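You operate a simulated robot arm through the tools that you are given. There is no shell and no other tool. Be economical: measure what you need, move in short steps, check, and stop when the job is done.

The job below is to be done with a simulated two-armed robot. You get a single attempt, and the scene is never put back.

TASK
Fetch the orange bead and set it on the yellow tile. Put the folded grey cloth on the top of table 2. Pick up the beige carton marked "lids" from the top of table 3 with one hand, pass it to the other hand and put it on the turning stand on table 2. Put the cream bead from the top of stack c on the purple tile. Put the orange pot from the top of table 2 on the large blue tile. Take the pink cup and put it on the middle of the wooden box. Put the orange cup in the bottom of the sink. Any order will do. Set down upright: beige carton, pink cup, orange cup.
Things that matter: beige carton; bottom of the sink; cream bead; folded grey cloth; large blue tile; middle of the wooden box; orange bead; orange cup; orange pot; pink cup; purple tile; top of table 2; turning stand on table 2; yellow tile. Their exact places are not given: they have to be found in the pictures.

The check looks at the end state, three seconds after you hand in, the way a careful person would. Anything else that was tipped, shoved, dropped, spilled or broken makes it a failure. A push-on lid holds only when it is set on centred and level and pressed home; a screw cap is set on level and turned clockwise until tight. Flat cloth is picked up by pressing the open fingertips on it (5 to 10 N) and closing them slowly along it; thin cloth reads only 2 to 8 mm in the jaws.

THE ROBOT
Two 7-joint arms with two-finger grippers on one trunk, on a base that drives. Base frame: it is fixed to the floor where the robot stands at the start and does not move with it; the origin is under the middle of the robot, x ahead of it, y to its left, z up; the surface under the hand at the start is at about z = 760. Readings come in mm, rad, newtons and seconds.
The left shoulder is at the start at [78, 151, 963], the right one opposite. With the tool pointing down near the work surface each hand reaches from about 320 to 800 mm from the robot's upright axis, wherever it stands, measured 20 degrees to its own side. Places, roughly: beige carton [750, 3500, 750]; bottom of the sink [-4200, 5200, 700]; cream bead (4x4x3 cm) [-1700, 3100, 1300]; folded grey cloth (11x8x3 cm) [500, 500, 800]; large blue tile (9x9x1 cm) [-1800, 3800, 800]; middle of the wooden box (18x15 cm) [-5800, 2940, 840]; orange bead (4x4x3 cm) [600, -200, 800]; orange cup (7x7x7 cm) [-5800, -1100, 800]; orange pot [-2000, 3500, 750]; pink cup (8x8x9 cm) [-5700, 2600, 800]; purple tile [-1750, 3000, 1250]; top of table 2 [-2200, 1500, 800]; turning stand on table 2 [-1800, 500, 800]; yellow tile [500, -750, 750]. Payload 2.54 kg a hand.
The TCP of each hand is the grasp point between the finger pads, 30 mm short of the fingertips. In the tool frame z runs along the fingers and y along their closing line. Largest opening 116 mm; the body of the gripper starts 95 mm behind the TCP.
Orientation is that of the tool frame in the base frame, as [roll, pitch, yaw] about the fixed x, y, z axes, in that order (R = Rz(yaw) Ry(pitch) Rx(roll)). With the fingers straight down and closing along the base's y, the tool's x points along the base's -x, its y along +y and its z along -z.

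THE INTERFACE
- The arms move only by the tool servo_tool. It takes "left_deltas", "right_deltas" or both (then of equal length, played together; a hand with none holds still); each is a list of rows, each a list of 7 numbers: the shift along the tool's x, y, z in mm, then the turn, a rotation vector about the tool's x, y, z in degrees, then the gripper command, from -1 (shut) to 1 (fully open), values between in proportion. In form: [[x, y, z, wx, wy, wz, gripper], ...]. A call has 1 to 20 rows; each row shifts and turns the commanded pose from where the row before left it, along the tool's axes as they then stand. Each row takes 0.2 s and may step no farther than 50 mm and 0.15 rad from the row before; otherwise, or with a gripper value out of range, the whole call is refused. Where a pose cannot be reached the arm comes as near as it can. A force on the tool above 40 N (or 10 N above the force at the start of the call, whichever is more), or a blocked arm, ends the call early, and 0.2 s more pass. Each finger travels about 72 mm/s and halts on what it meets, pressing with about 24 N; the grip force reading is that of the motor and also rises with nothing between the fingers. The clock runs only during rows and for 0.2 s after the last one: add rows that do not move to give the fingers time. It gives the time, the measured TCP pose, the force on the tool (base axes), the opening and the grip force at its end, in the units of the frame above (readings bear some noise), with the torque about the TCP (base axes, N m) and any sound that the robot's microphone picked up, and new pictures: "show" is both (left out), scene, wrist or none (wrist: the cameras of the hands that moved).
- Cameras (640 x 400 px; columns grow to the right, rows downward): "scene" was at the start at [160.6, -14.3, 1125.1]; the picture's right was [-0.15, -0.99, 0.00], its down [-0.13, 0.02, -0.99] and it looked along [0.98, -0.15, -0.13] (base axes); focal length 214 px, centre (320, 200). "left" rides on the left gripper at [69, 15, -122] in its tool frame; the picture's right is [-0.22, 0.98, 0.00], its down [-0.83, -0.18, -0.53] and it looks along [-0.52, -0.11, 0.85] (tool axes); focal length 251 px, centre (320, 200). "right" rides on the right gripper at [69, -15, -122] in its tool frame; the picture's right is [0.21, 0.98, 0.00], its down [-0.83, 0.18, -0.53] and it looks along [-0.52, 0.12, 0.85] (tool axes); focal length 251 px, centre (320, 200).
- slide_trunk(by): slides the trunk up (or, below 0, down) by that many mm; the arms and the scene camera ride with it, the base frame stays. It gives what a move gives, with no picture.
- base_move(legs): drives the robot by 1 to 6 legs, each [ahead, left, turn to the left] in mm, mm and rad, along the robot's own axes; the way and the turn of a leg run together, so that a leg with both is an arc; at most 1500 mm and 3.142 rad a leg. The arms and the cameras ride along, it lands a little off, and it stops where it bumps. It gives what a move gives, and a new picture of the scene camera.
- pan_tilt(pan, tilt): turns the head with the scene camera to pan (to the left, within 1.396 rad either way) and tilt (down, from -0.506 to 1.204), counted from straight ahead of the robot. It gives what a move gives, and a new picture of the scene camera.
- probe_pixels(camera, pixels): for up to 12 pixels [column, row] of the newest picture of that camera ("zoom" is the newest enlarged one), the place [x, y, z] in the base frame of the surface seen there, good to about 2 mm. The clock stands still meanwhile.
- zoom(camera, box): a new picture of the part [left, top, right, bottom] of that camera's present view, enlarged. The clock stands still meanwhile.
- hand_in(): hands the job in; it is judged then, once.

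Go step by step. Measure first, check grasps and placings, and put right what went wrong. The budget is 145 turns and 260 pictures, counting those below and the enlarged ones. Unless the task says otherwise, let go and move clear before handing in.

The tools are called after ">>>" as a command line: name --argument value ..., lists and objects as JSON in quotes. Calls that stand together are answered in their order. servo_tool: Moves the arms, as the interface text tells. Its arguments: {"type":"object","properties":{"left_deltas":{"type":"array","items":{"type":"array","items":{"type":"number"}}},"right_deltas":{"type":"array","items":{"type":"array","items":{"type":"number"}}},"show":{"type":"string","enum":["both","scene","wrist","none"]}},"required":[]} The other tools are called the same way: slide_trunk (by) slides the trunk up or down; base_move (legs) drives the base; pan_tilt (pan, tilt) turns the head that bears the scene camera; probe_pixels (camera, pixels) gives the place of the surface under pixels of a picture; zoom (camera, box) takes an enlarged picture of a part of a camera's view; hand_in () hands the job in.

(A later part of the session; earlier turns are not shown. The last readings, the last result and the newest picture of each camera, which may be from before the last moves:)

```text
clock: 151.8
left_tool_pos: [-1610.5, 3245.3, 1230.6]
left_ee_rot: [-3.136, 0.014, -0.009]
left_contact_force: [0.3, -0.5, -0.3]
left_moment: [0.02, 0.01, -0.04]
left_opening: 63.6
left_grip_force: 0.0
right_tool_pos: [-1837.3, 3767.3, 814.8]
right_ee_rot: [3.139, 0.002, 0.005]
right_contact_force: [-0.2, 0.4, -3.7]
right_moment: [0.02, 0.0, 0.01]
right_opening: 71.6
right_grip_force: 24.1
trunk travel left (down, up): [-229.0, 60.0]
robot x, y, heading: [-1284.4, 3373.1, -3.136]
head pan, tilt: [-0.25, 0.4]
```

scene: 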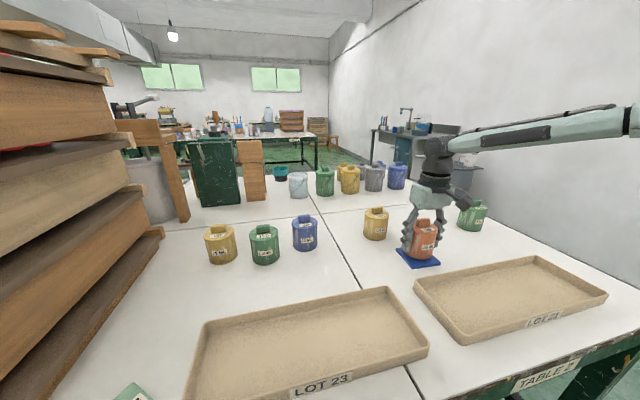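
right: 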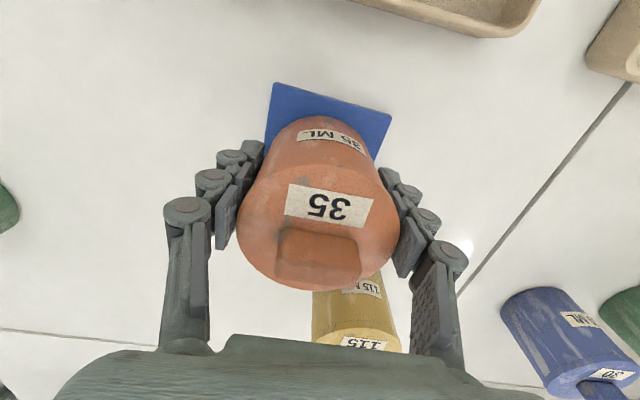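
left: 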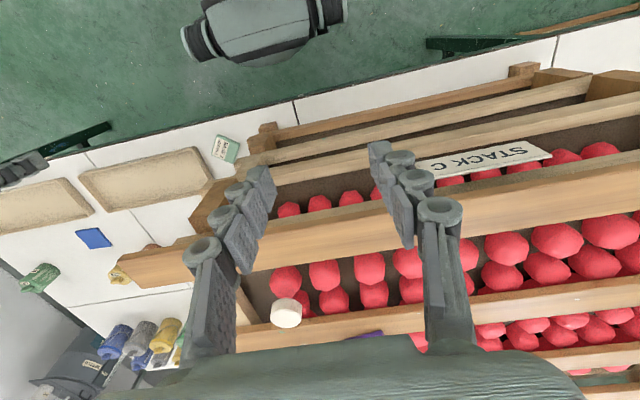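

>>> servo_tool --right_deltas '[[0, 0, 1, 0, 0, 0, -0.7], [0, 0, 0, 0, 0, 0, -0.7]]' --show "none"

>>> servo_tool --right_deltas '[[0, 0, 1, 0, 0, 0, -0.7], [0, 0, 0, 0, 0, 0, -0.7]]' --show "none"

>>> servo_tool --right_deltas '[[0, 0, 1, 0, 0, 0, -0.7], [0, 0, 0, 0, 0, 0, -0.7]]' --show "none"

```text
clock: 152.4
left_tool_pos: [-1609.5, 3245.7, 1230.1]
left_ee_rot: [-3.134, 0.013, -0.008]
left_contact_force: [0.1, 0.4, 0.1]
left_moment: [-0.01, 0.02, 0.01]
left_opening: 64.0
left_grip_force: 0.1
right_tool_pos: [-1835.5, 3766.6, 813.5]
right_ee_rot: [3.139, 0.003, 0.003]
right_contact_force: [0.0, -0.2, -4.1]
right_moment: [-0.03, -0.02, 0.01]
right_opening: 71.6
right_grip_force: 24.0
trunk travel left (down, up): [-229.0, 60.0]
robot x, y, heading: [-1286.3, 3371.8, -3.14]
head pan, tilt: [-0.25, 0.4]
```

```text
clock: 153.0
left_tool_pos: [-1611.2, 3244.6, 1230.9]
left_ee_rot: [-3.135, 0.014, -0.008]
left_contact_force: [0.7, -0.3, -0.2]
left_moment: [-0.01, -0.04, 0.01]
left_opening: 63.4
left_grip_force: 0.1
right_tool_pos: [-1836.9, 3765.6, 812.4]
right_ee_rot: [3.138, 0.004, 0.003]
right_contact_force: [0.2, 0.3, -3.0]
right_moment: [-0.02, 0.0, 0.0]
right_opening: 71.5
right_grip_force: 24.8
trunk travel left (down, up): [-229.0, 60.0]
robot x, y, heading: [-1287.8, 3373.0, -3.137]
head pan, tilt: [-0.25, 0.4]
```

```text
clock: 153.6
left_tool_pos: [-1608.1, 3245.6, 1230.3]
left_ee_rot: [-3.135, 0.013, -0.007]
left_contact_force: [0.5, -0.7, 0.0]
left_moment: [0.0, -0.02, -0.02]
left_opening: 63.8
left_grip_force: 0.0
right_tool_pos: [-1837.0, 3765.8, 810.5]
right_ee_rot: [3.139, 0.006, 0.004]
right_contact_force: [0.1, 0.2, 0.6]
right_moment: [-0.08, 0.05, -0.01]
right_opening: 71.3
right_grip_force: 24.2
trunk travel left (down, up): [-229.0, 60.0]
robot x, y, heading: [-1283.8, 3373.9, -3.135]
head pan, tilt: [-0.25, 0.4]
```

Weight is now taken by the tile (force went to +0.6 N). I open and rise.

>>> servo_tool --right_deltas '[[0, 0, 0.5, 0, 0, 0, 0.3], [0, 0, 0, 0, 0, 0, 0.4], [0, 0, 0, 0, 0, 0, 0.55], [0, 0, -20, 0, 0, 0, 0.55], [0, 0, -40, 0, 0, 0, 0.55], [0, 0, -45, 0, 0, 0, 0.55], [0, 0, -45, 0, 0, 0, 0.55], [0, 0, -45, 0, 0, 0, 0.55], [40, 0, -20, 0, 0, 0, 0.55], [45, 0, 0, 0, 0, 0, 0.55], [45, 0, 0, 0, 0, 0, 0.55], [45, 0, 0, 0, 0, 0, 0.55], [45, 0, 0, 0, 0, 0, 0.55]]' --show "scene"

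```text
clock: 156.4
left_tool_pos: [-1609.0, 3244.9, 1230.7]
left_ee_rot: [-3.135, 0.013, -0.007]
left_contact_force: [-1.2, -0.2, -0.2]
left_moment: [0.01, 0.01, -0.02]
left_opening: 63.6
left_grip_force: 0.1
right_tool_pos: [-1614.4, 3768.1, 1024.6]
right_ee_rot: [3.141, 0.003, 0.004]
right_contact_force: [-0.2, -0.1, 1.3]
right_moment: [-0.01, 0.02, 0.0]
right_opening: 89.7
right_grip_force: 0.1
trunk travel left (down, up): [-229.0, 60.0]
robot x, y, heading: [-1286.2, 3376.8, -3.132]
head pan, tilt: [-0.25, 0.4]
```

scene: 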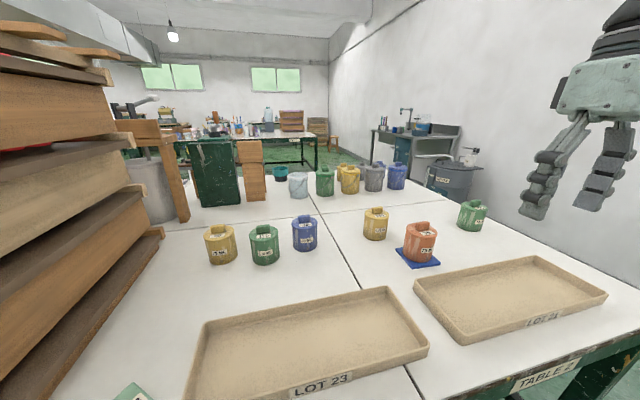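

The orange pot stands on the blue tile. I tuck both hands, back away and turn left toward table 3 for the carton.

>>> base_move --legs '[[-600, 0, 0]]'

>>> servo_tool --left_deltas '[[0, 0, 45, 0, 0, 0, 0.9], [0, 0, 45, 0, 0, 0, 0.9], [0, 0, 45, 0, 0, 0, 0.9], [0, 0, 25, 0, 0, 0, 0.9]]' --right_deltas '[[0, 30, -10, 0, 0, 0, 0.9], [0, 30, -10, 0, 0, 0, 0.9], [0, 30, -10, 0, 0, 0, 0.9], [0, 20, -10, 0, 0, 0, 0.9]]' --show "none"

>>> base_move --legs '[[0, 0, 2.4]]'

>>> pan_tilt --pan 0.4 --tilt 0.3

```text
clock: 159.8
left_tool_pos: [-1008.9, 3247.1, 1229.9]
left_ee_rot: [-3.136, 0.013, -0.005]
left_contact_force: [-0.3, -0.3, 0.2]
left_moment: [0.0, 0.0, -0.03]
left_opening: 63.6
left_grip_force: 0.0
right_tool_pos: [-1014.5, 3770.7, 1025.7]
right_ee_rot: [3.139, 0.004, 0.005]
right_contact_force: [0.5, 0.2, 0.4]
right_moment: [0.01, -0.01, 0.02]
right_opening: 90.0
right_grip_force: 0.0
trunk travel left (down, up): [-229.0, 60.0]
robot x, y, heading: [-683.8, 3377.9, -3.136]
head pan, tilt: [-0.25, 0.4]
```

scene: 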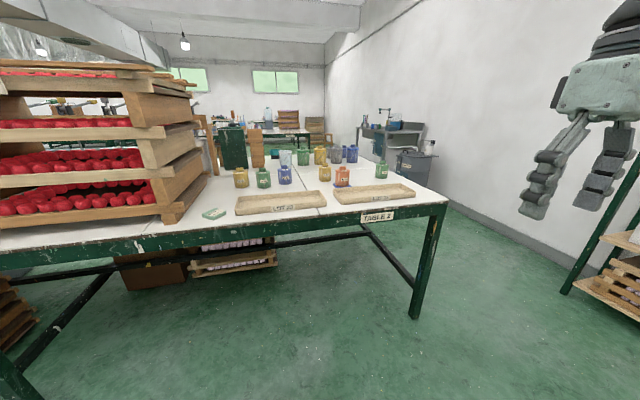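

```text
clock: 160.8
left_tool_pos: [-1010.7, 3247.1, 1067.9]
left_ee_rot: [-3.134, 0.015, -0.004]
left_contact_force: [-0.1, 0.3, 0.0]
left_moment: [-0.01, 0.03, 0.01]
left_opening: 110.1
left_grip_force: 0.1
right_tool_pos: [-1014.6, 3659.2, 1064.3]
right_ee_rot: [3.14, 0.004, 0.007]
right_contact_force: [0.3, 0.1, 0.8]
right_moment: [0.0, 0.04, -0.06]
right_opening: 110.1
right_grip_force: 0.0
trunk travel left (down, up): [-229.0, 60.0]
robot x, y, heading: [-685.1, 3377.4, -3.136]
head pan, tilt: [-0.25, 0.4]
```

```text
clock: 166.9
left_tool_pos: [-360.7, 3237.5, 1068.2]
left_ee_rot: [-3.135, 0.015, 2.349]
left_contact_force: [0.6, -0.3, 0.2]
left_moment: [-0.01, 0.02, 0.01]
left_opening: 110.5
left_grip_force: 0.0
right_tool_pos: [-651.1, 2945.1, 1065.2]
right_ee_rot: [3.141, 0.002, 2.362]
right_contact_force: [0.4, -0.1, -0.1]
right_moment: [0.03, -0.01, -0.06]
right_opening: 110.2
right_grip_force: 0.1
trunk travel left (down, up): [-229.0, 60.0]
robot x, y, heading: [-684.8, 3381.3, -0.785]
head pan, tilt: [-0.25, 0.4]
```

scene: 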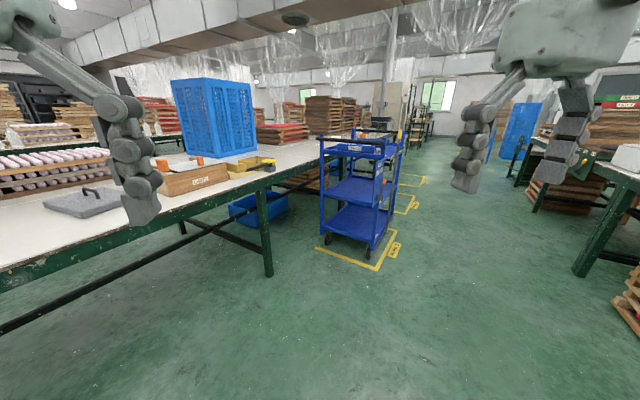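

```text
clock: 167.9
left_tool_pos: [-361.4, 3237.2, 1067.9]
left_ee_rot: [-3.134, 0.013, 2.348]
left_contact_force: [0.9, -0.1, -0.1]
left_moment: [0.03, -0.01, 0.0]
left_opening: 110.3
left_grip_force: 0.0
right_tool_pos: [-651.1, 2943.8, 1064.0]
right_ee_rot: [3.139, 0.003, 2.362]
right_contact_force: [0.3, -0.3, -0.2]
right_moment: [0.01, 0.01, -0.02]
right_opening: 110.3
right_grip_force: 0.0
trunk travel left (down, up): [-229.0, 60.0]
robot x, y, heading: [-683.8, 3380.7, -0.783]
head pan, tilt: [0.4, 0.3]
```

scene: 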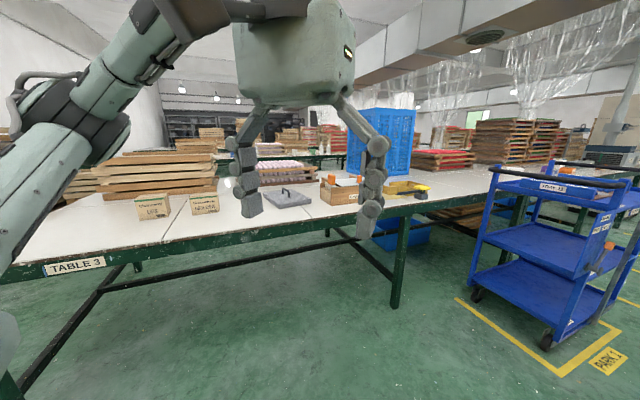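

Table 3 is here with two beige cartons at (152,206) and (203,203). I zoom and probe.

>>> zoom --camera "scene" --box '[110, 160, 270, 260]'

>>> probe_pixels --camera "zoom" --pixels '[[170, 180], [110, 235], [228, 220], [115, 150], [225, 140], [370, 170], [320, 210], [425, 200], [330, 140], [425, 130], [180, 290]]'

```text
4.00 times, centred on (190, 210) of scene
```

zoom: 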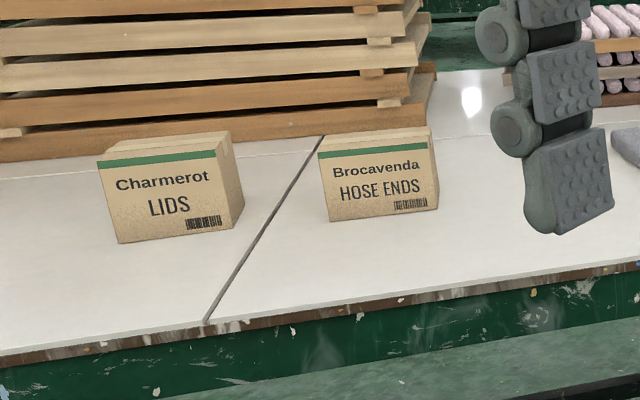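

```text
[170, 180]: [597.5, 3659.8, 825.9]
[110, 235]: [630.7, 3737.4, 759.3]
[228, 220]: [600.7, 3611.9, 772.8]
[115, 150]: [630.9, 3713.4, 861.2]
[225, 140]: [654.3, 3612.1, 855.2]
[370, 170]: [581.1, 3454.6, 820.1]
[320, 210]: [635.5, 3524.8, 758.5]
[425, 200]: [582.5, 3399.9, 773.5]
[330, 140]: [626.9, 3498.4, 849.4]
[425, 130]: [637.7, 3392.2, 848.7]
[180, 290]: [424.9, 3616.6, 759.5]
```

The LIDS carton: front face x≈597, y≈3612–3715, z 758–857. I square up to table 3 and approach.

>>> base_move --legs '[[0, 0, 0.785], [500, 0, 0], [0, 330, 0], [200, 0, 0]]'

>>> pan_tilt --pan 0.0 --tilt 0.55

```text
clock: 177.6
left_tool_pos: [327.8, 3862.0, 1068.3]
left_ee_rot: [-3.135, 0.012, -3.121]
left_contact_force: [0.4, 0.0, 0.6]
left_moment: [-0.01, 0.03, 0.05]
left_opening: 110.3
left_grip_force: 0.1
right_tool_pos: [343.3, 3449.3, 1062.6]
right_ee_rot: [3.139, 0.004, -3.108]
right_contact_force: [-0.3, -0.3, -0.5]
right_moment: [0.01, 0.04, -0.01]
right_opening: 110.7
right_grip_force: 0.1
trunk travel left (down, up): [-229.0, 60.0]
robot x, y, heading: [4.3, 3721.7, 0.032]
head pan, tilt: [0.4, 0.3]
```

scene: 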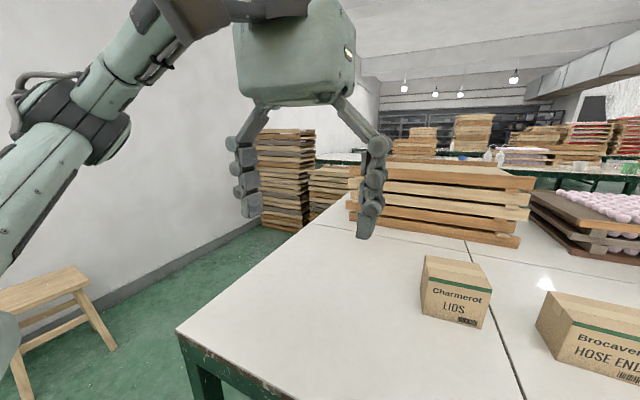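

```text
clock: 178.4
left_tool_pos: [328.2, 3863.0, 1069.3]
left_ee_rot: [-3.133, 0.014, -3.121]
left_contact_force: [-0.4, 0.2, -0.5]
left_moment: [-0.02, 0.01, 0.02]
left_opening: 110.3
left_grip_force: 0.1
right_tool_pos: [343.0, 3450.5, 1065.4]
right_ee_rot: [3.141, 0.003, -3.108]
right_contact_force: [0.0, -0.2, -0.3]
right_moment: [0.01, 0.0, 0.0]
right_opening: 110.4
right_grip_force: 0.0
trunk travel left (down, up): [-229.0, 60.0]
robot x, y, heading: [6.0, 3721.9, 0.03]
head pan, tilt: [0.0, 0.55]
```

scene: 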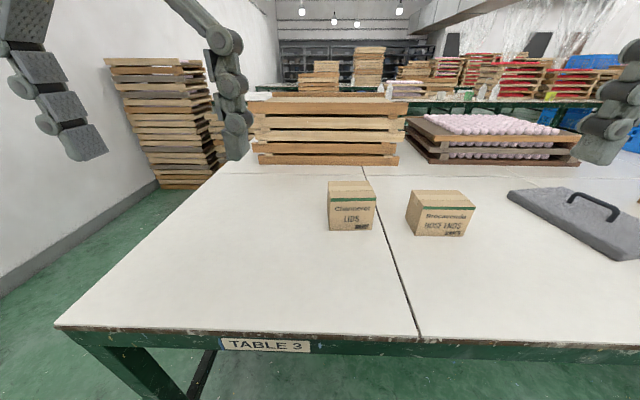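

The carton is ahead at (350,206). I measure it precisely.

>>> zoom --camera "scene" --box '[300, 160, 420, 250]'

>>> probe_pixels --camera "zoom" --pixels '[[160, 135], [390, 130], [155, 100], [365, 98], [165, 300], [380, 295], [270, 250], [260, 118], [160, 150], [385, 145], [430, 320]]'

>>> probe_pixels --camera "scene" --pixels '[[250, 340], [330, 160], [407, 210], [413, 233]]'

```text
4.44 times, centred on (360, 205) of scene
```

zoom: 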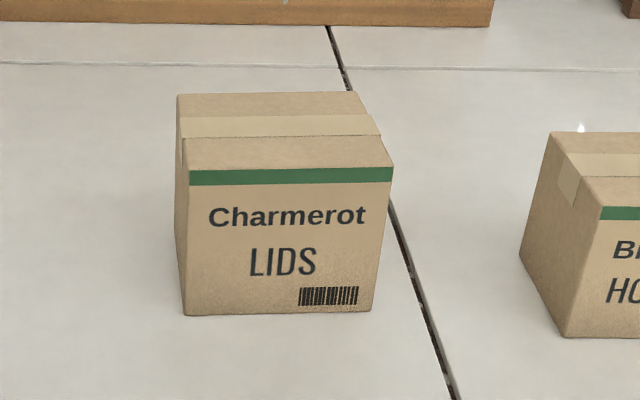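

```text
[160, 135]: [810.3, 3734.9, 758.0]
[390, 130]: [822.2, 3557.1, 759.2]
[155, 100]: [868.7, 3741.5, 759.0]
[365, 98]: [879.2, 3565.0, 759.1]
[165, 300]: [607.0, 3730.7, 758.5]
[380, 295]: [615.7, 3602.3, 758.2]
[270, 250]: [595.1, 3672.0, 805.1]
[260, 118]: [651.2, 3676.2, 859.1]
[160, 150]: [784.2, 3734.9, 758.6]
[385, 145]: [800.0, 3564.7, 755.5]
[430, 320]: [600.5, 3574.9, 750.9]
```

```text
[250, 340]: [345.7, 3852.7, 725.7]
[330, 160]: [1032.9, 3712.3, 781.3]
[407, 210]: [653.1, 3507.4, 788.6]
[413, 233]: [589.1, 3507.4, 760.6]
```

>>> probe_pixels --camera "zoom" --pixels '[[184, 102], [355, 98], [192, 162], [385, 158], [190, 305], [368, 305], [195, 200], [380, 200], [182, 200], [387, 170], [280, 96], [285, 165]]'

```text
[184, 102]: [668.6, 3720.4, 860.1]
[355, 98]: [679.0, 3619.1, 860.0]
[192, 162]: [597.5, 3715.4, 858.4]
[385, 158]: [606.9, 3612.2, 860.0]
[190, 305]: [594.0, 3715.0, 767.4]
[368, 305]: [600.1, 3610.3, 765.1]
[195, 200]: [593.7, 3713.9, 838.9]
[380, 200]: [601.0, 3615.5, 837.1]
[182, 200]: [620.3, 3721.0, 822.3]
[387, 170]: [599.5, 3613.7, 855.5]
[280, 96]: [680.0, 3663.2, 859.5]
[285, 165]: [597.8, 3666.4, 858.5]
```

The carton is 108 wide × 86 deep × 102 tall, centre (640,3666), rotated +3.7°. I'll grip its right half with the right hand, tilted so the left hand can later take the left half. First orient the right hand.

>>> servo_tool --right_deltas '[[0, 0, 0, 0, 0, 8.02, 1], [0, 0, 0, 0, 0, 8.02, 1], [0, 0, 0, 0, 0, 8.02, 1], [0, 0, 0, 0, 0, 8.02, 1], [0, 0, 0, 0, 0, 8.02, 1], [0, 0, 0, 0, 0, 8.02, 1], [0, 0, 0, 0, 0, 8.02, 1], [0, 0, 0, 0, 0, 8.02, 1], [0, 0, 0, 0, 0, 8.02, 1], [0, 0, 0, 0, 0, 8.02, 1], [0, 0, 0, 0, 0, 8.02, 1], [0, 0, 0, 0, 8, 0, 1], [0, 0, 0, 0, 8, 0, 1], [0, 0, 0, 0, 8, 0, 1], [0, 0, 0, 0, 8, 0, 1], [0, 0, 0, 0, 8, 0, 1], [0, 0, 0, 0, 0, 0, 1]]' --show "scene"

```text
clock: 182.0
left_tool_pos: [328.7, 3861.8, 1067.0]
left_ee_rot: [-3.135, 0.014, -3.12]
left_contact_force: [-0.2, 0.4, 0.0]
left_moment: [-0.03, 0.05, 0.02]
left_opening: 110.1
left_grip_force: 0.0
right_tool_pos: [342.2, 3450.7, 1065.3]
right_ee_rot: [3.136, -0.703, 1.638]
right_contact_force: [0.3, -0.1, -0.4]
right_moment: [0.0, -0.02, 0.01]
right_opening: 116.0
right_grip_force: 0.0
trunk travel left (down, up): [-229.0, 60.0]
robot x, y, heading: [2.3, 3726.8, 0.033]
head pan, tilt: [0.0, 0.55]
```

scene: 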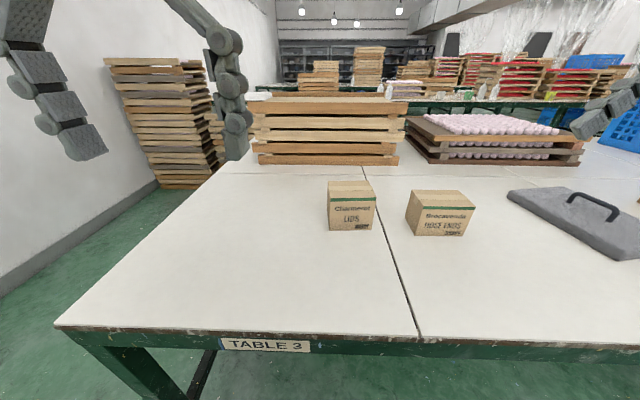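

Orientation good (40° tilt). I move to the standoff point (649,3534,960).

>>> servo_tool --right_deltas '[[-2.6, 39, 15.2, 0, 0, 0, 1], [-2.6, 39, 15.2, 0, 0, 0, 1], [-2.6, 39, 15.2, 0, 0, 0, 1], [-2.6, 39, 15.2, 0, 0, 0, 1], [-2.6, 39, 15.2, 0, 0, 0, 1], [-2.6, 39, 15.2, 0, 0, 0, 1], [-2.6, 39, 15.2, 0, 0, 0, 1], [-2.6, 39, 15.2, 0, 0, 0, 1], [0, 0, 0, 0, 0, 0, 1]]' --show "both"

```text
clock: 184.0
left_tool_pos: [327.4, 3862.8, 1067.9]
left_ee_rot: [-3.134, 0.014, -3.123]
left_contact_force: [0.2, 0.1, -0.4]
left_moment: [0.0, 0.02, 0.02]
left_opening: 110.0
left_grip_force: 0.1
right_tool_pos: [649.7, 3531.9, 959.5]
right_ee_rot: [3.137, -0.7, 1.635]
right_contact_force: [-0.3, -0.7, -0.2]
right_moment: [0.0, 0.02, 0.0]
right_opening: 115.8
right_grip_force: 0.1
trunk travel left (down, up): [-229.0, 60.0]
robot x, y, heading: [6.0, 3724.5, 0.032]
head pan, tilt: [0.0, 0.55]
```

scene: 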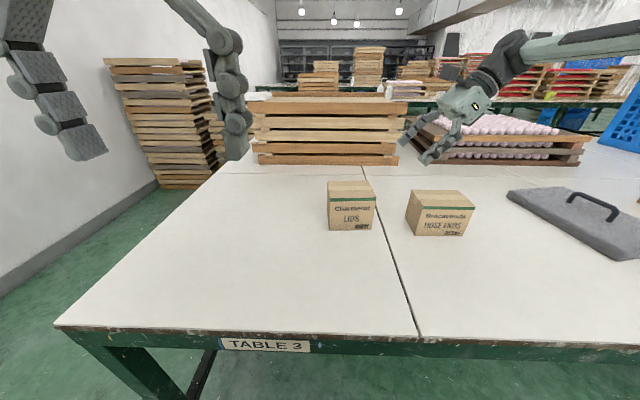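
right: 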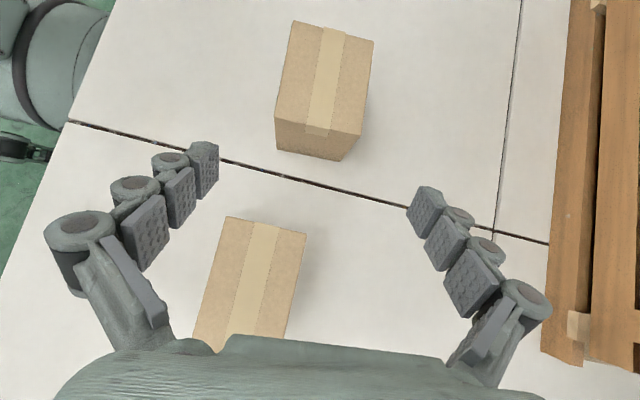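

The LIDS carton shows at right (322,80). I probe its top corners to refine.

>>> probe_pixels --camera "right" --pixels '[[296, 27], [370, 43], [359, 130], [280, 115], [320, 80], [283, 70], [365, 90]]'

```text
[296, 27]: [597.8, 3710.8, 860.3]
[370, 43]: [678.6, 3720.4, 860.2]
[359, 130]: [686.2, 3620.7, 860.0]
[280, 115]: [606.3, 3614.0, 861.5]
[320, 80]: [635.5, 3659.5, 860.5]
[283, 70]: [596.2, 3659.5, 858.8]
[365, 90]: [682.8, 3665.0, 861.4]
```

Centre (642,3666), yaw ≈5°. I correct 1.5° and advance along the tool axis, then check before closing.

>>> servo_tool --right_deltas '[[2.6, 2.1, 0, 0.97, 0, -1.15, 1], [0, 0, 40, 0, 0, 0, 1], [0, 0, 40, 0, 0, 0, 1], [0, 0, 40, 0, 0, 0, 1], [0, 0, 32, 0, 0, 0, 1], [0, 0, 0, 0, 0, 0, 1]]' --show "both"

```text
clock: 185.4
left_tool_pos: [328.8, 3863.0, 1067.5]
left_ee_rot: [-3.135, 0.013, -3.12]
left_contact_force: [0.5, -0.2, -0.3]
left_moment: [-0.01, 0.02, 0.01]
left_opening: 110.0
left_grip_force: 0.0
right_tool_pos: [642.6, 3631.8, 843.5]
right_ee_rot: [3.138, -0.7, 1.664]
right_contact_force: [-0.4, -0.3, -0.1]
right_moment: [0.02, 0.01, 0.01]
right_opening: 116.1
right_grip_force: 0.0
trunk travel left (down, up): [-229.0, 60.0]
robot x, y, heading: [6.3, 3723.7, 0.032]
head pan, tilt: [0.0, 0.55]
```

scene: 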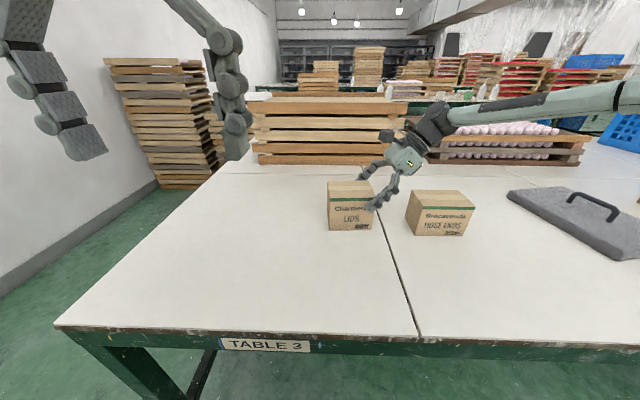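
right: 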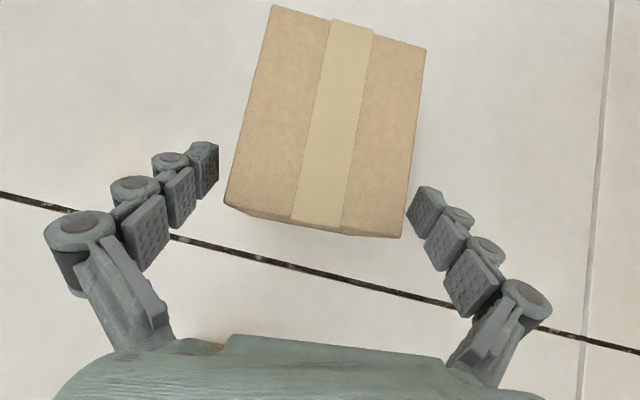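

Both fingers straddle the carton's right half; right image shows the far finger slightly closer, so I shift 3 mm and close slowly.

>>> servo_tool --right_deltas '[[0, 3, 3, 0, 0, 0, 1], [0, 0, 0, 0, 0, 0, 0.7], [0, 0, 0, 0, 0, 0, 0.5], [0, 0, 0, 0, 0, 0, 0.35], [0, 0, 0, 0, 0, 0, 0.2], [0, 0, 0, 0, 0, 0, -0.2], [0, 0, 0, 0, 0, 0, -0.5]]' --show "wrist"

```text
clock: 187.0
left_tool_pos: [326.8, 3862.0, 1067.7]
left_ee_rot: [-3.134, 0.013, -3.12]
left_contact_force: [0.0, 0.3, 0.5]
left_moment: [-0.04, 0.01, 0.0]
left_opening: 110.3
left_grip_force: 0.1
right_tool_pos: [646.3, 3632.9, 842.6]
right_ee_rot: [3.136, -0.701, 1.665]
right_contact_force: [-1.0, -0.8, 3.6]
right_moment: [-0.06, 0.46, 0.09]
right_opening: 89.3
right_grip_force: 24.0
trunk travel left (down, up): [-229.0, 60.0]
robot x, y, heading: [4.5, 3723.1, 0.03]
head pan, tilt: [0.0, 0.55]
```

right: 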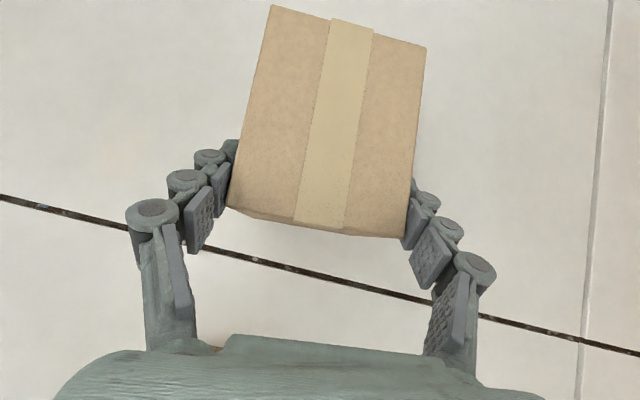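

Gripped at 89 mm. I lift 60 mm straight up and check.

>>> servo_tool --right_deltas '[[6.45, 0, -7.64, 0, 0, 0, -0.5], [12.9, 0, -15.3, 0, 0, 0, -0.5], [19.4, 0, -22.9, 0, 0, 0, -0.5], [0, 0, 0, 0, 0, 0, -0.5]]' --show "both"

```text
clock: 188.0
left_tool_pos: [328.1, 3862.6, 1067.3]
left_ee_rot: [-3.134, 0.013, -3.121]
left_contact_force: [0.0, 0.0, 0.2]
left_moment: [-0.01, -0.01, -0.01]
left_opening: 110.1
left_grip_force: 0.1
right_tool_pos: [645.7, 3632.5, 900.8]
right_ee_rot: [3.138, -0.7, 1.66]
right_contact_force: [0.1, 0.0, -3.5]
right_moment: [-0.14, 0.02, 0.0]
right_opening: 89.3
right_grip_force: 24.1
trunk travel left (down, up): [-229.0, 60.0]
robot x, y, heading: [6.4, 3722.9, 0.032]
head pan, tilt: [0.0, 0.55]
```

scene: 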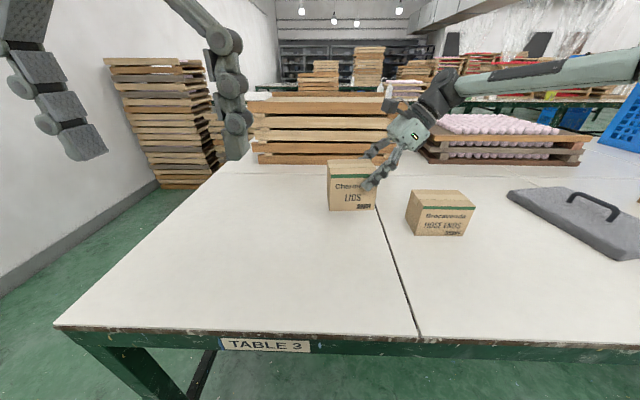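
right: 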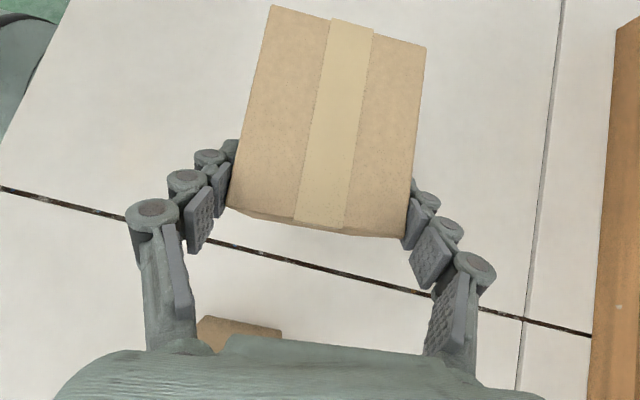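

Carton securely held (3.5 N). Now I orient the left hand as the mirror image (yaw -94°, tilt 40°).

>>> servo_tool --left_deltas '[[0, 0, 0, 0, 0, -7.83, 1], [0, 0, 0, 0, 0, -7.83, 1], [0, 0, 0, 0, 0, -7.83, 1], [0, 0, 0, 0, 0, -7.83, 1], [0, 0, 0, 0, 0, -7.83, 1], [0, 0, 0, 0, 0, -7.83, 1], [0, 0, 0, 0, 0, -7.83, 1], [0, 0, 0, 0, 0, -7.83, 1], [0, 0, 0, 0, 0, -7.83, 1], [0, 0, 0, 0, 0, -7.83, 1], [0, 0, 0, 0, 0, -7.83, 1], [0, 0, 0, 0, 0, -7.83, 1], [0, 0, 0, 0, 8, 0, 1], [0, 0, 0, 0, 8, 0, 1], [0, 0, 0, 0, 8, 0, 1], [0, 0, 0, 0, 8, 0, 1], [0, 0, 0, 0, 8, 0, 1], [0, 0, 0, 0, 0, 0, 1]]' --show "none"

```text
clock: 191.8
left_tool_pos: [327.1, 3861.6, 1068.7]
left_ee_rot: [-3.124, -0.707, -1.494]
left_contact_force: [0.0, -0.4, -0.3]
left_moment: [-0.04, 0.01, 0.01]
left_opening: 116.0
left_grip_force: 0.0
right_tool_pos: [645.9, 3633.3, 901.7]
right_ee_rot: [3.139, -0.7, 1.663]
right_contact_force: [0.4, -0.3, -4.2]
right_moment: [-0.16, 0.02, 0.03]
right_opening: 89.8
right_grip_force: 24.1
trunk travel left (down, up): [-229.0, 60.0]
robot x, y, heading: [6.9, 3727.2, 0.031]
head pan, tilt: [0.0, 0.55]
```

Left oriented as planned. I move it to its standoff (628,3798,1017).

>>> servo_tool --left_deltas '[[4.6, -42, 14.4, 0, 0, 0, 1], [4.6, -42, 14.4, 0, 0, 0, 1], [4.6, -42, 14.4, 0, 0, 0, 1], [4.6, -42, 14.4, 0, 0, 0, 1], [4.6, -42, 14.4, 0, 0, 0, 1], [4.6, -42, 14.4, 0, 0, 0, 1], [4.6, -42, 14.4, 0, 0, 0, 1], [0, 0, 0, 0, 0, 0, 1]]' --show "both"

```text
clock: 193.6
left_tool_pos: [629.6, 3798.3, 1018.6]
left_ee_rot: [-3.124, -0.705, -1.492]
left_contact_force: [-0.4, -0.4, 0.1]
left_moment: [0.0, -0.02, -0.01]
left_opening: 116.0
left_grip_force: 0.1
right_tool_pos: [646.2, 3634.3, 901.2]
right_ee_rot: [3.138, -0.7, 1.662]
right_contact_force: [0.3, 0.2, -4.1]
right_moment: [-0.14, -0.05, 0.01]
right_opening: 89.5
right_grip_force: 23.6
trunk travel left (down, up): [-229.0, 60.0]
robot x, y, heading: [5.2, 3722.4, 0.032]
head pan, tilt: [0.0, 0.55]
```

scene: 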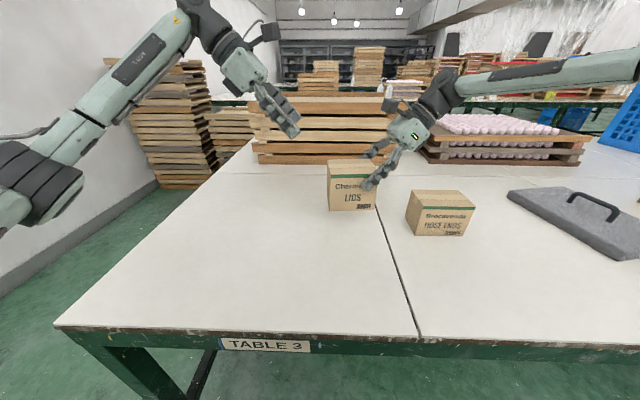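
left: 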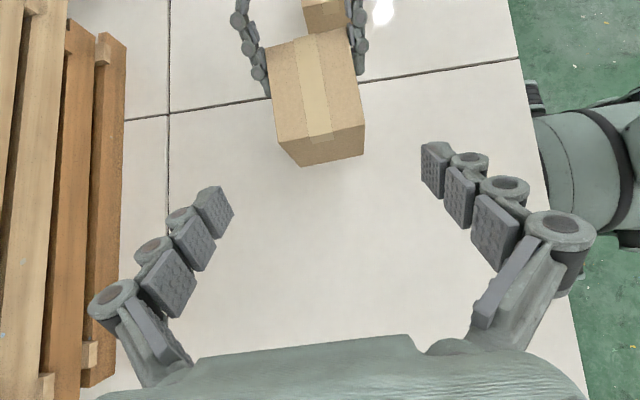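

The carton shows at left (317,90). I probe its top corners.

>>> probe_pixels --camera "left" --pixels '[[272, 52], [346, 34], [360, 122], [283, 136], [317, 90], [320, 148], [265, 75], [362, 50]]'

```text
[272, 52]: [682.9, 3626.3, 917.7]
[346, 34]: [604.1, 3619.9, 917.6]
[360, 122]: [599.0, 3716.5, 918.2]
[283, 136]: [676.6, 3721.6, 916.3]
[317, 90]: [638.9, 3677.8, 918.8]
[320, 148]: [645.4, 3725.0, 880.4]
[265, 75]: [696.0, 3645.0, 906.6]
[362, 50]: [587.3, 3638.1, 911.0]
```

Refined left grasp point (638,3708,903). I advance along the left tool axis and check.

>>> servo_tool --left_deltas '[[-6.2, 1.1, 0, 0, 0, 0, 1], [0, 0, 40, 0, 0, 0, 1], [0, 0, 40, 0, 0, 0, 1], [0, 0, 40, 0, 0, 0, 1], [0, 0, 27, 0, 0, 0, 1], [0, 0, 0, 0, 0, 0, 1]]' --show "both"

```text
clock: 195.0
left_tool_pos: [639.6, 3710.2, 901.0]
left_ee_rot: [-3.124, -0.707, -1.491]
left_contact_force: [0.6, 0.8, 0.9]
left_moment: [0.0, -0.01, -0.01]
left_opening: 116.3
left_grip_force: 0.0
right_tool_pos: [646.2, 3632.3, 900.5]
right_ee_rot: [3.139, -0.7, 1.661]
right_contact_force: [-0.2, 0.0, -3.4]
right_moment: [-0.17, -0.02, 0.0]
right_opening: 89.5
right_grip_force: 24.1
trunk travel left (down, up): [-229.0, 60.0]
robot x, y, heading: [4.7, 3724.8, 0.033]
head pan, tilt: [0.0, 0.55]
```

scene: 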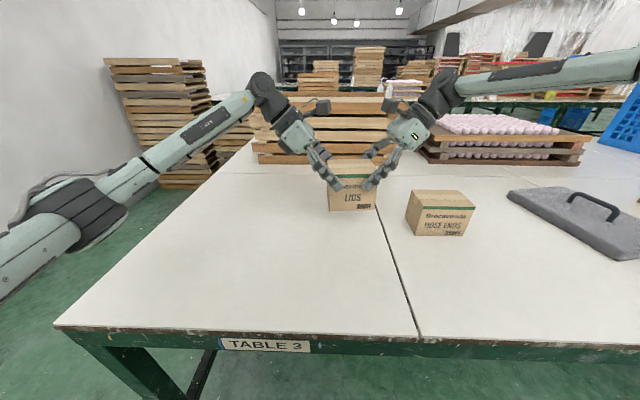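
left: 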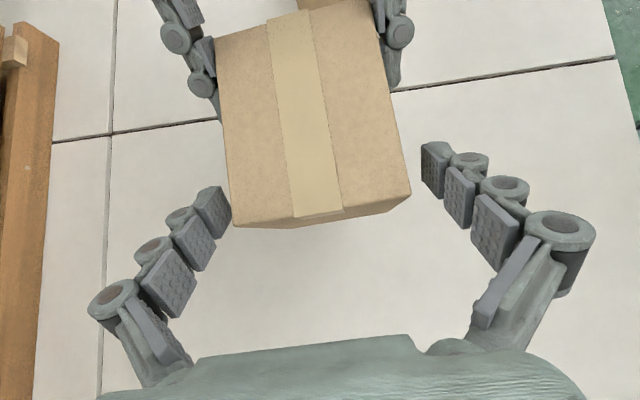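

Both hands are around the carton without touching each other. I close the left hand slowly.

>>> servo_tool --left_deltas '[[0, 0, 0, 0, 0, 0, 0.75], [0, 0, 0, 0, 0, 0, 0.6], [0, 0, 0, 0, 0, 0, 0.5], [0, 0, 0, 0, 0, 0, 0.35], [0, 0, 0, 0, 0, 0, 0.1], [0, 0, 0, 0, 0, 0, -0.5], [0, 0, 0, 0, 0, 0, -0.5]]' --show "wrist"

```text
clock: 196.6
left_tool_pos: [640.2, 3708.9, 900.9]
left_ee_rot: [-3.123, -0.705, -1.492]
left_contact_force: [1.0, 0.1, -0.1]
left_moment: [-0.01, -0.09, 0.15]
left_opening: 89.7
left_grip_force: 23.4
right_tool_pos: [646.7, 3633.2, 901.6]
right_ee_rot: [3.138, -0.7, 1.664]
right_contact_force: [-0.8, -0.2, -4.0]
right_moment: [-0.11, 0.04, -0.06]
right_opening: 89.4
right_grip_force: 23.9
trunk travel left (down, up): [-229.0, 60.0]
robot x, y, heading: [4.9, 3725.2, 0.032]
head pan, tilt: [0.0, 0.55]
```

left: 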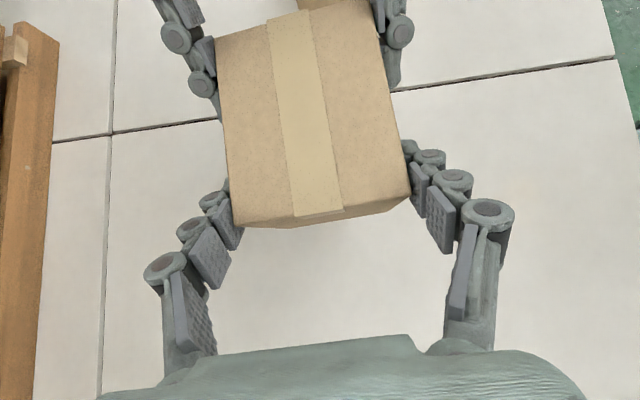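

Both hands hold the carton. I open the right and withdraw it along its own axis.

>>> servo_tool --right_deltas '[[0, 0, 0, 0, 0, 0, 0.7], [0, 0, 0, 0, 0, 0, 1], [0, 0, 0, 0, 0, 0, 1], [0, 0, -20, 0, 0, 0, 1], [0, 0, -40, 0, 0, 0, 1], [0, 0, -45, 0, 0, 0, 1], [0, 0, -45, 0, 0, 0, 1]]' --show "both"

```text
clock: 198.2
left_tool_pos: [639.2, 3709.6, 900.8]
left_ee_rot: [-3.124, -0.706, -1.493]
left_contact_force: [0.9, -0.4, -1.1]
left_moment: [0.17, -0.01, -0.03]
left_opening: 89.2
left_grip_force: 24.9
right_tool_pos: [654.8, 3537.4, 1015.7]
right_ee_rot: [3.136, -0.7, 1.665]
right_contact_force: [-0.1, 0.5, 0.5]
right_moment: [0.0, 0.01, 0.01]
right_opening: 116.1
right_grip_force: 0.1
trunk travel left (down, up): [-229.0, 60.0]
robot x, y, heading: [5.7, 3725.0, 0.035]
head pan, tilt: [0.0, 0.55]
```

scene: 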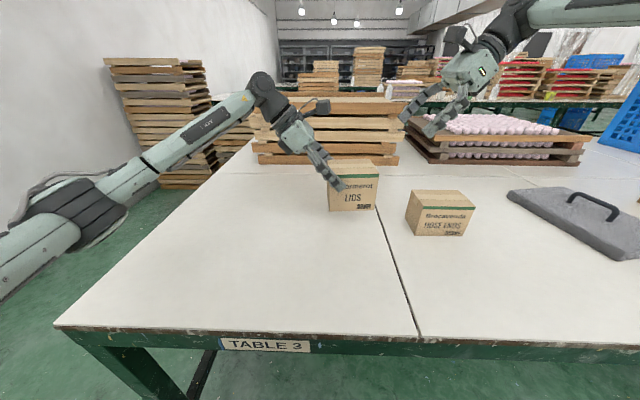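
right: 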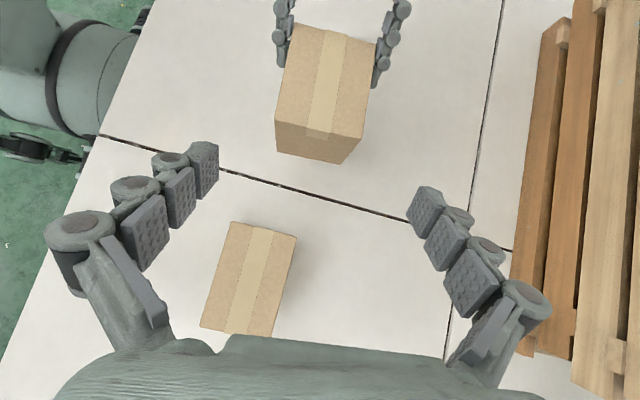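

The left hand now holds the carton. I raise and pull both hands in, straightening the right.

>>> servo_tool --left_deltas '[[21.7, 0, -25.3, 0, 0, 0, -0.5], [21.7, 0, -25.3, 0, 0, 0, -0.5], [21.7, 0, -25.3, 0, 0, 0, -0.5], [-2.2, 37.4, -2.5, 0, 0, 0, -0.5], [-2.2, 37.4, -2.5, 0, 0, 0, -0.5], [-2.2, 37.4, -2.5, 0, 0, 0, -0.5], [-2.2, 37.4, -2.5, 0, 0, 0, -0.5], [0, 0, 0, 0, 0, 0, -0.5], [0, 0, 0, 0, 0, 0, -0.5], [0, 0, 0, 0, 0, 0, -0.5], [0, 0, 0, 0, 0, 0, -0.5], [0, 0, 0, 0, 0, 0, -0.5], [0, 0, 0, 0, 0, 0, -0.5], [0, 0, 0, 0, 0, 0, -0.5], [0, 0, 0, 0, 0, 0, -0.5], [0, 0, 0, 0, 0, 0, -0.5], [0, 0, 0, 0, 0, 0, -0.5], [0, 0, 0, 0, 0, 0, -0.5], [0, 0, 0, 0, 0, 0, -0.5]]' --right_deltas '[[0, -20, -20, 0, 0, 0, 1], [0, -40, -10, 0, 0, 0, 1], [3, -42, 2, 0, 0, 0, 1], [3, -42, 2, 0, 0, 0, 1], [3, -42, 2, 0, 0, 0, 1], [3, -42, 2, 0, 0, 0, 1], [3, -42, 2, 0, 0, 0, 1], [0, 0, 0, 0, -8, 0, 1], [0, 0, 0, 0, -8, 0, 1], [0, 0, 0, 0, -8, 0, 1], [0, 0, 0, 0, -8, 0, 1], [0, 0, 0, 0, -8, 0, 1], [0, 0, 0, 0, 0, -8, 1], [0, 0, 0, 0, 0, -8, 1], [0, 0, 0, 0, 0, -8, 1], [0, 0, 0, 0, 0, -8, 1], [0, 0, 0, 0, 0, -8, 1], [0, 0, 0, 0, 0, -8, 1], [0, 0, 0, 0, 0, -8, 1]]' --show "scene"

```text
clock: 202.2
left_tool_pos: [486.0, 3708.9, 1000.7]
left_ee_rot: [-3.126, -0.707, -1.491]
left_contact_force: [0.1, -0.4, -4.0]
left_moment: [0.13, 0.04, -0.05]
left_opening: 89.8
left_grip_force: 23.8
right_tool_pos: [386.0, 3513.0, 1039.4]
right_ee_rot: [3.138, 0.001, 2.641]
right_contact_force: [-0.8, 0.0, 0.3]
right_moment: [-0.01, 0.01, 0.01]
right_opening: 116.0
right_grip_force: 0.0
trunk travel left (down, up): [-229.0, 60.0]
robot x, y, heading: [3.9, 3725.6, 0.031]
head pan, tilt: [0.0, 0.55]
```

scene: 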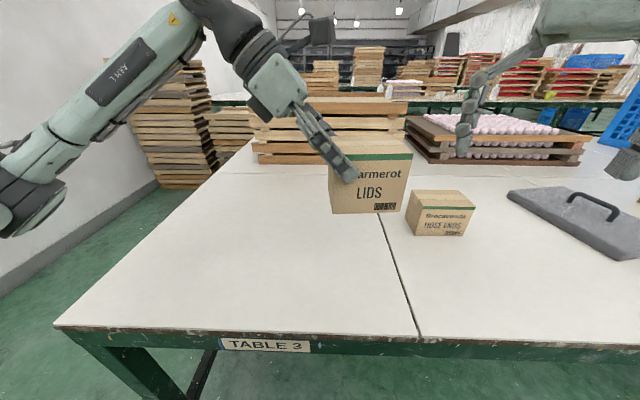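

Carton is secure and upright. I back off, turn via the open side, and slide along table 2 down to the turning stand.

>>> base_move --legs '[[-800, 0, 0], [0, -400, 0], [0, 0, -3.14], [0, 1400, 0], [0, 1400, 0]]'

>>> pan_tilt --pan 0.0 --tilt 0.45

```text
clock: 244.1
left_tool_pos: [-1338.1, 608.4, 1001.4]
left_ee_rot: [-3.123, -0.705, 1.571]
left_contact_force: [0.3, -0.3, -3.9]
left_moment: [-0.19, -0.01, -0.03]
left_opening: 89.5
left_grip_force: 24.4
right_tool_pos: [-1223.9, 795.0, 1040.7]
right_ee_rot: [3.139, 0.001, -0.582]
right_contact_force: [1.3, 0.1, -0.2]
right_moment: [-0.02, -0.02, 0.06]
right_opening: 116.1
right_grip_force: 0.1
trunk travel left (down, up): [-229.0, 60.0]
robot x, y, heading: [-859.8, 556.1, 3.09]
head pan, tilt: [0.0, 0.55]
```

scene: 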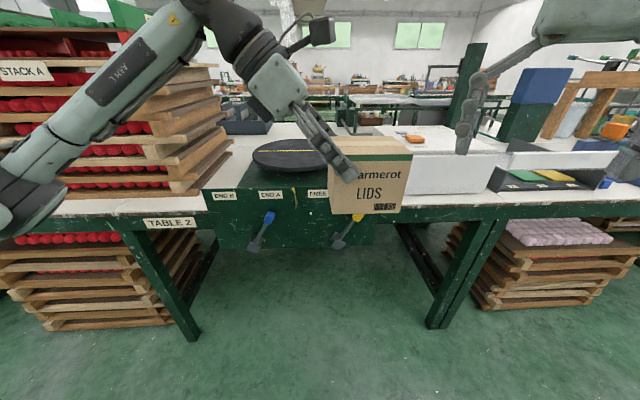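

```text
clock: 244.8
left_tool_pos: [-1337.8, 608.0, 1001.5]
left_ee_rot: [-3.125, -0.706, 1.571]
left_contact_force: [-0.5, 0.3, -3.9]
left_moment: [-0.21, 0.01, 0.0]
left_opening: 89.6
left_grip_force: 24.0
right_tool_pos: [-1222.0, 796.2, 1041.0]
right_ee_rot: [3.139, 0.002, -0.583]
right_contact_force: [-0.3, -0.6, 0.2]
right_moment: [0.01, -0.04, -0.01]
right_opening: 116.1
right_grip_force: 0.0
trunk travel left (down, up): [-229.0, 60.0]
robot x, y, heading: [-859.6, 555.7, 3.09]
head pan, tilt: [0.0, 0.45]
```

scene: 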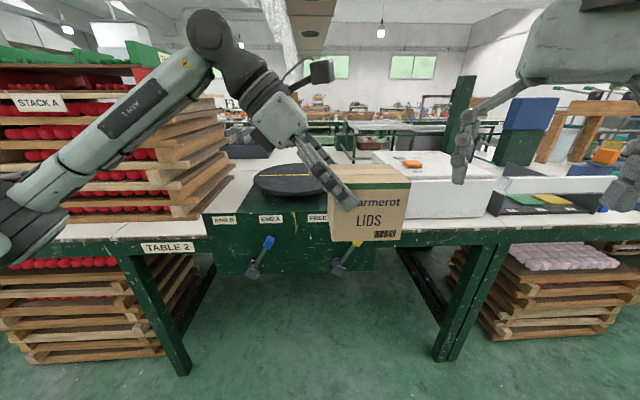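

The turning stand's disc is at (290,180), partly hidden. I probe the disc, the stack A front, and the white carton near it.

>>> zoom --camera "scene" --box '[190, 140, 350, 260]'

>>> probe_pixels --camera "scene" --pixels '[[256, 184], [290, 178], [290, 168], [270, 193], [313, 192], [285, 195], [325, 178], [230, 170], [222, 195], [265, 215], [300, 165], [390, 195]]'

```text
3.33 times, centred on (270, 200) of scene
```

zoom: 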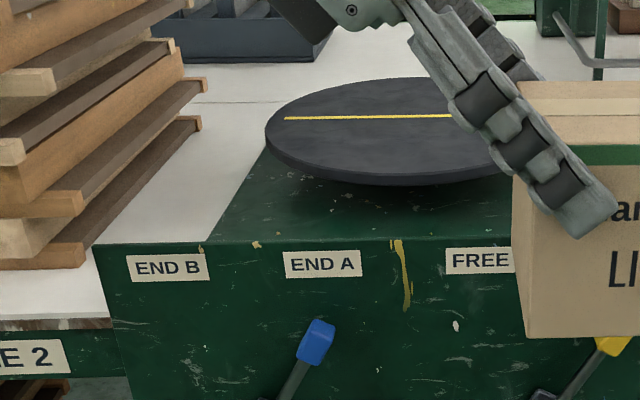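

```text
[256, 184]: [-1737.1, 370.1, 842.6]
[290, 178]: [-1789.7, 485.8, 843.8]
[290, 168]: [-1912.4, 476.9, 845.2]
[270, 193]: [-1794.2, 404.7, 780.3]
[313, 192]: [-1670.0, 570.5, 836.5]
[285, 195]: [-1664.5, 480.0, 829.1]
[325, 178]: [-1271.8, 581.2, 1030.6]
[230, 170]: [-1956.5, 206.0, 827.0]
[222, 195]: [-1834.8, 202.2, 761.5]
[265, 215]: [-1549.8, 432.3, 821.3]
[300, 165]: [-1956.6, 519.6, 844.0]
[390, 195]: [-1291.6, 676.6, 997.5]
```

Disc: centre ≈(-1812,500), top z 844. I check stack A's front and my left elbow's position before advancing.

>>> probe_pixels --camera "scene" --pixels '[[20, 190], [60, 205], [150, 205], [38, 104], [200, 200], [195, 175], [350, 45], [420, 180], [470, 180]]'

>>> pan_tilt --pan 0.75 --tilt 0.45

```text
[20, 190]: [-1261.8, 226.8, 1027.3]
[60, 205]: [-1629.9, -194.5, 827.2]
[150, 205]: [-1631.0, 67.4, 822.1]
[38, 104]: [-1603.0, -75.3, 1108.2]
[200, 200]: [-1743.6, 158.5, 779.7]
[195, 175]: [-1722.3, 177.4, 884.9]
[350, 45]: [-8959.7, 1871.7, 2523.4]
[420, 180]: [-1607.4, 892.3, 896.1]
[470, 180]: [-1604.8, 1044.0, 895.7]
```

```text
clock: 245.9
left_tool_pos: [-1337.6, 607.0, 1001.3]
left_ee_rot: [-3.125, -0.704, 1.57]
left_contact_force: [0.2, 0.0, -3.4]
left_moment: [-0.17, -0.02, -0.02]
left_opening: 89.4
left_grip_force: 23.8
right_tool_pos: [-1222.9, 795.8, 1040.0]
right_ee_rot: [3.138, 0.002, -0.583]
right_contact_force: [-0.4, -0.3, -0.3]
right_moment: [-0.02, -0.03, -0.02]
right_opening: 115.8
right_grip_force: 0.1
trunk travel left (down, up): [-229.0, 60.0]
robot x, y, heading: [-860.2, 551.7, 3.096]
head pan, tilt: [0.75, 0.45]
```

scene: 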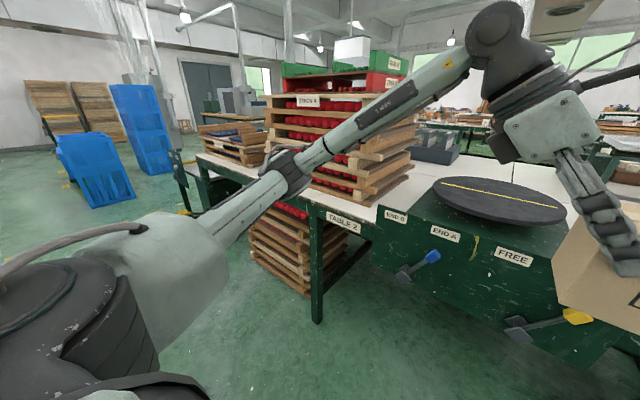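

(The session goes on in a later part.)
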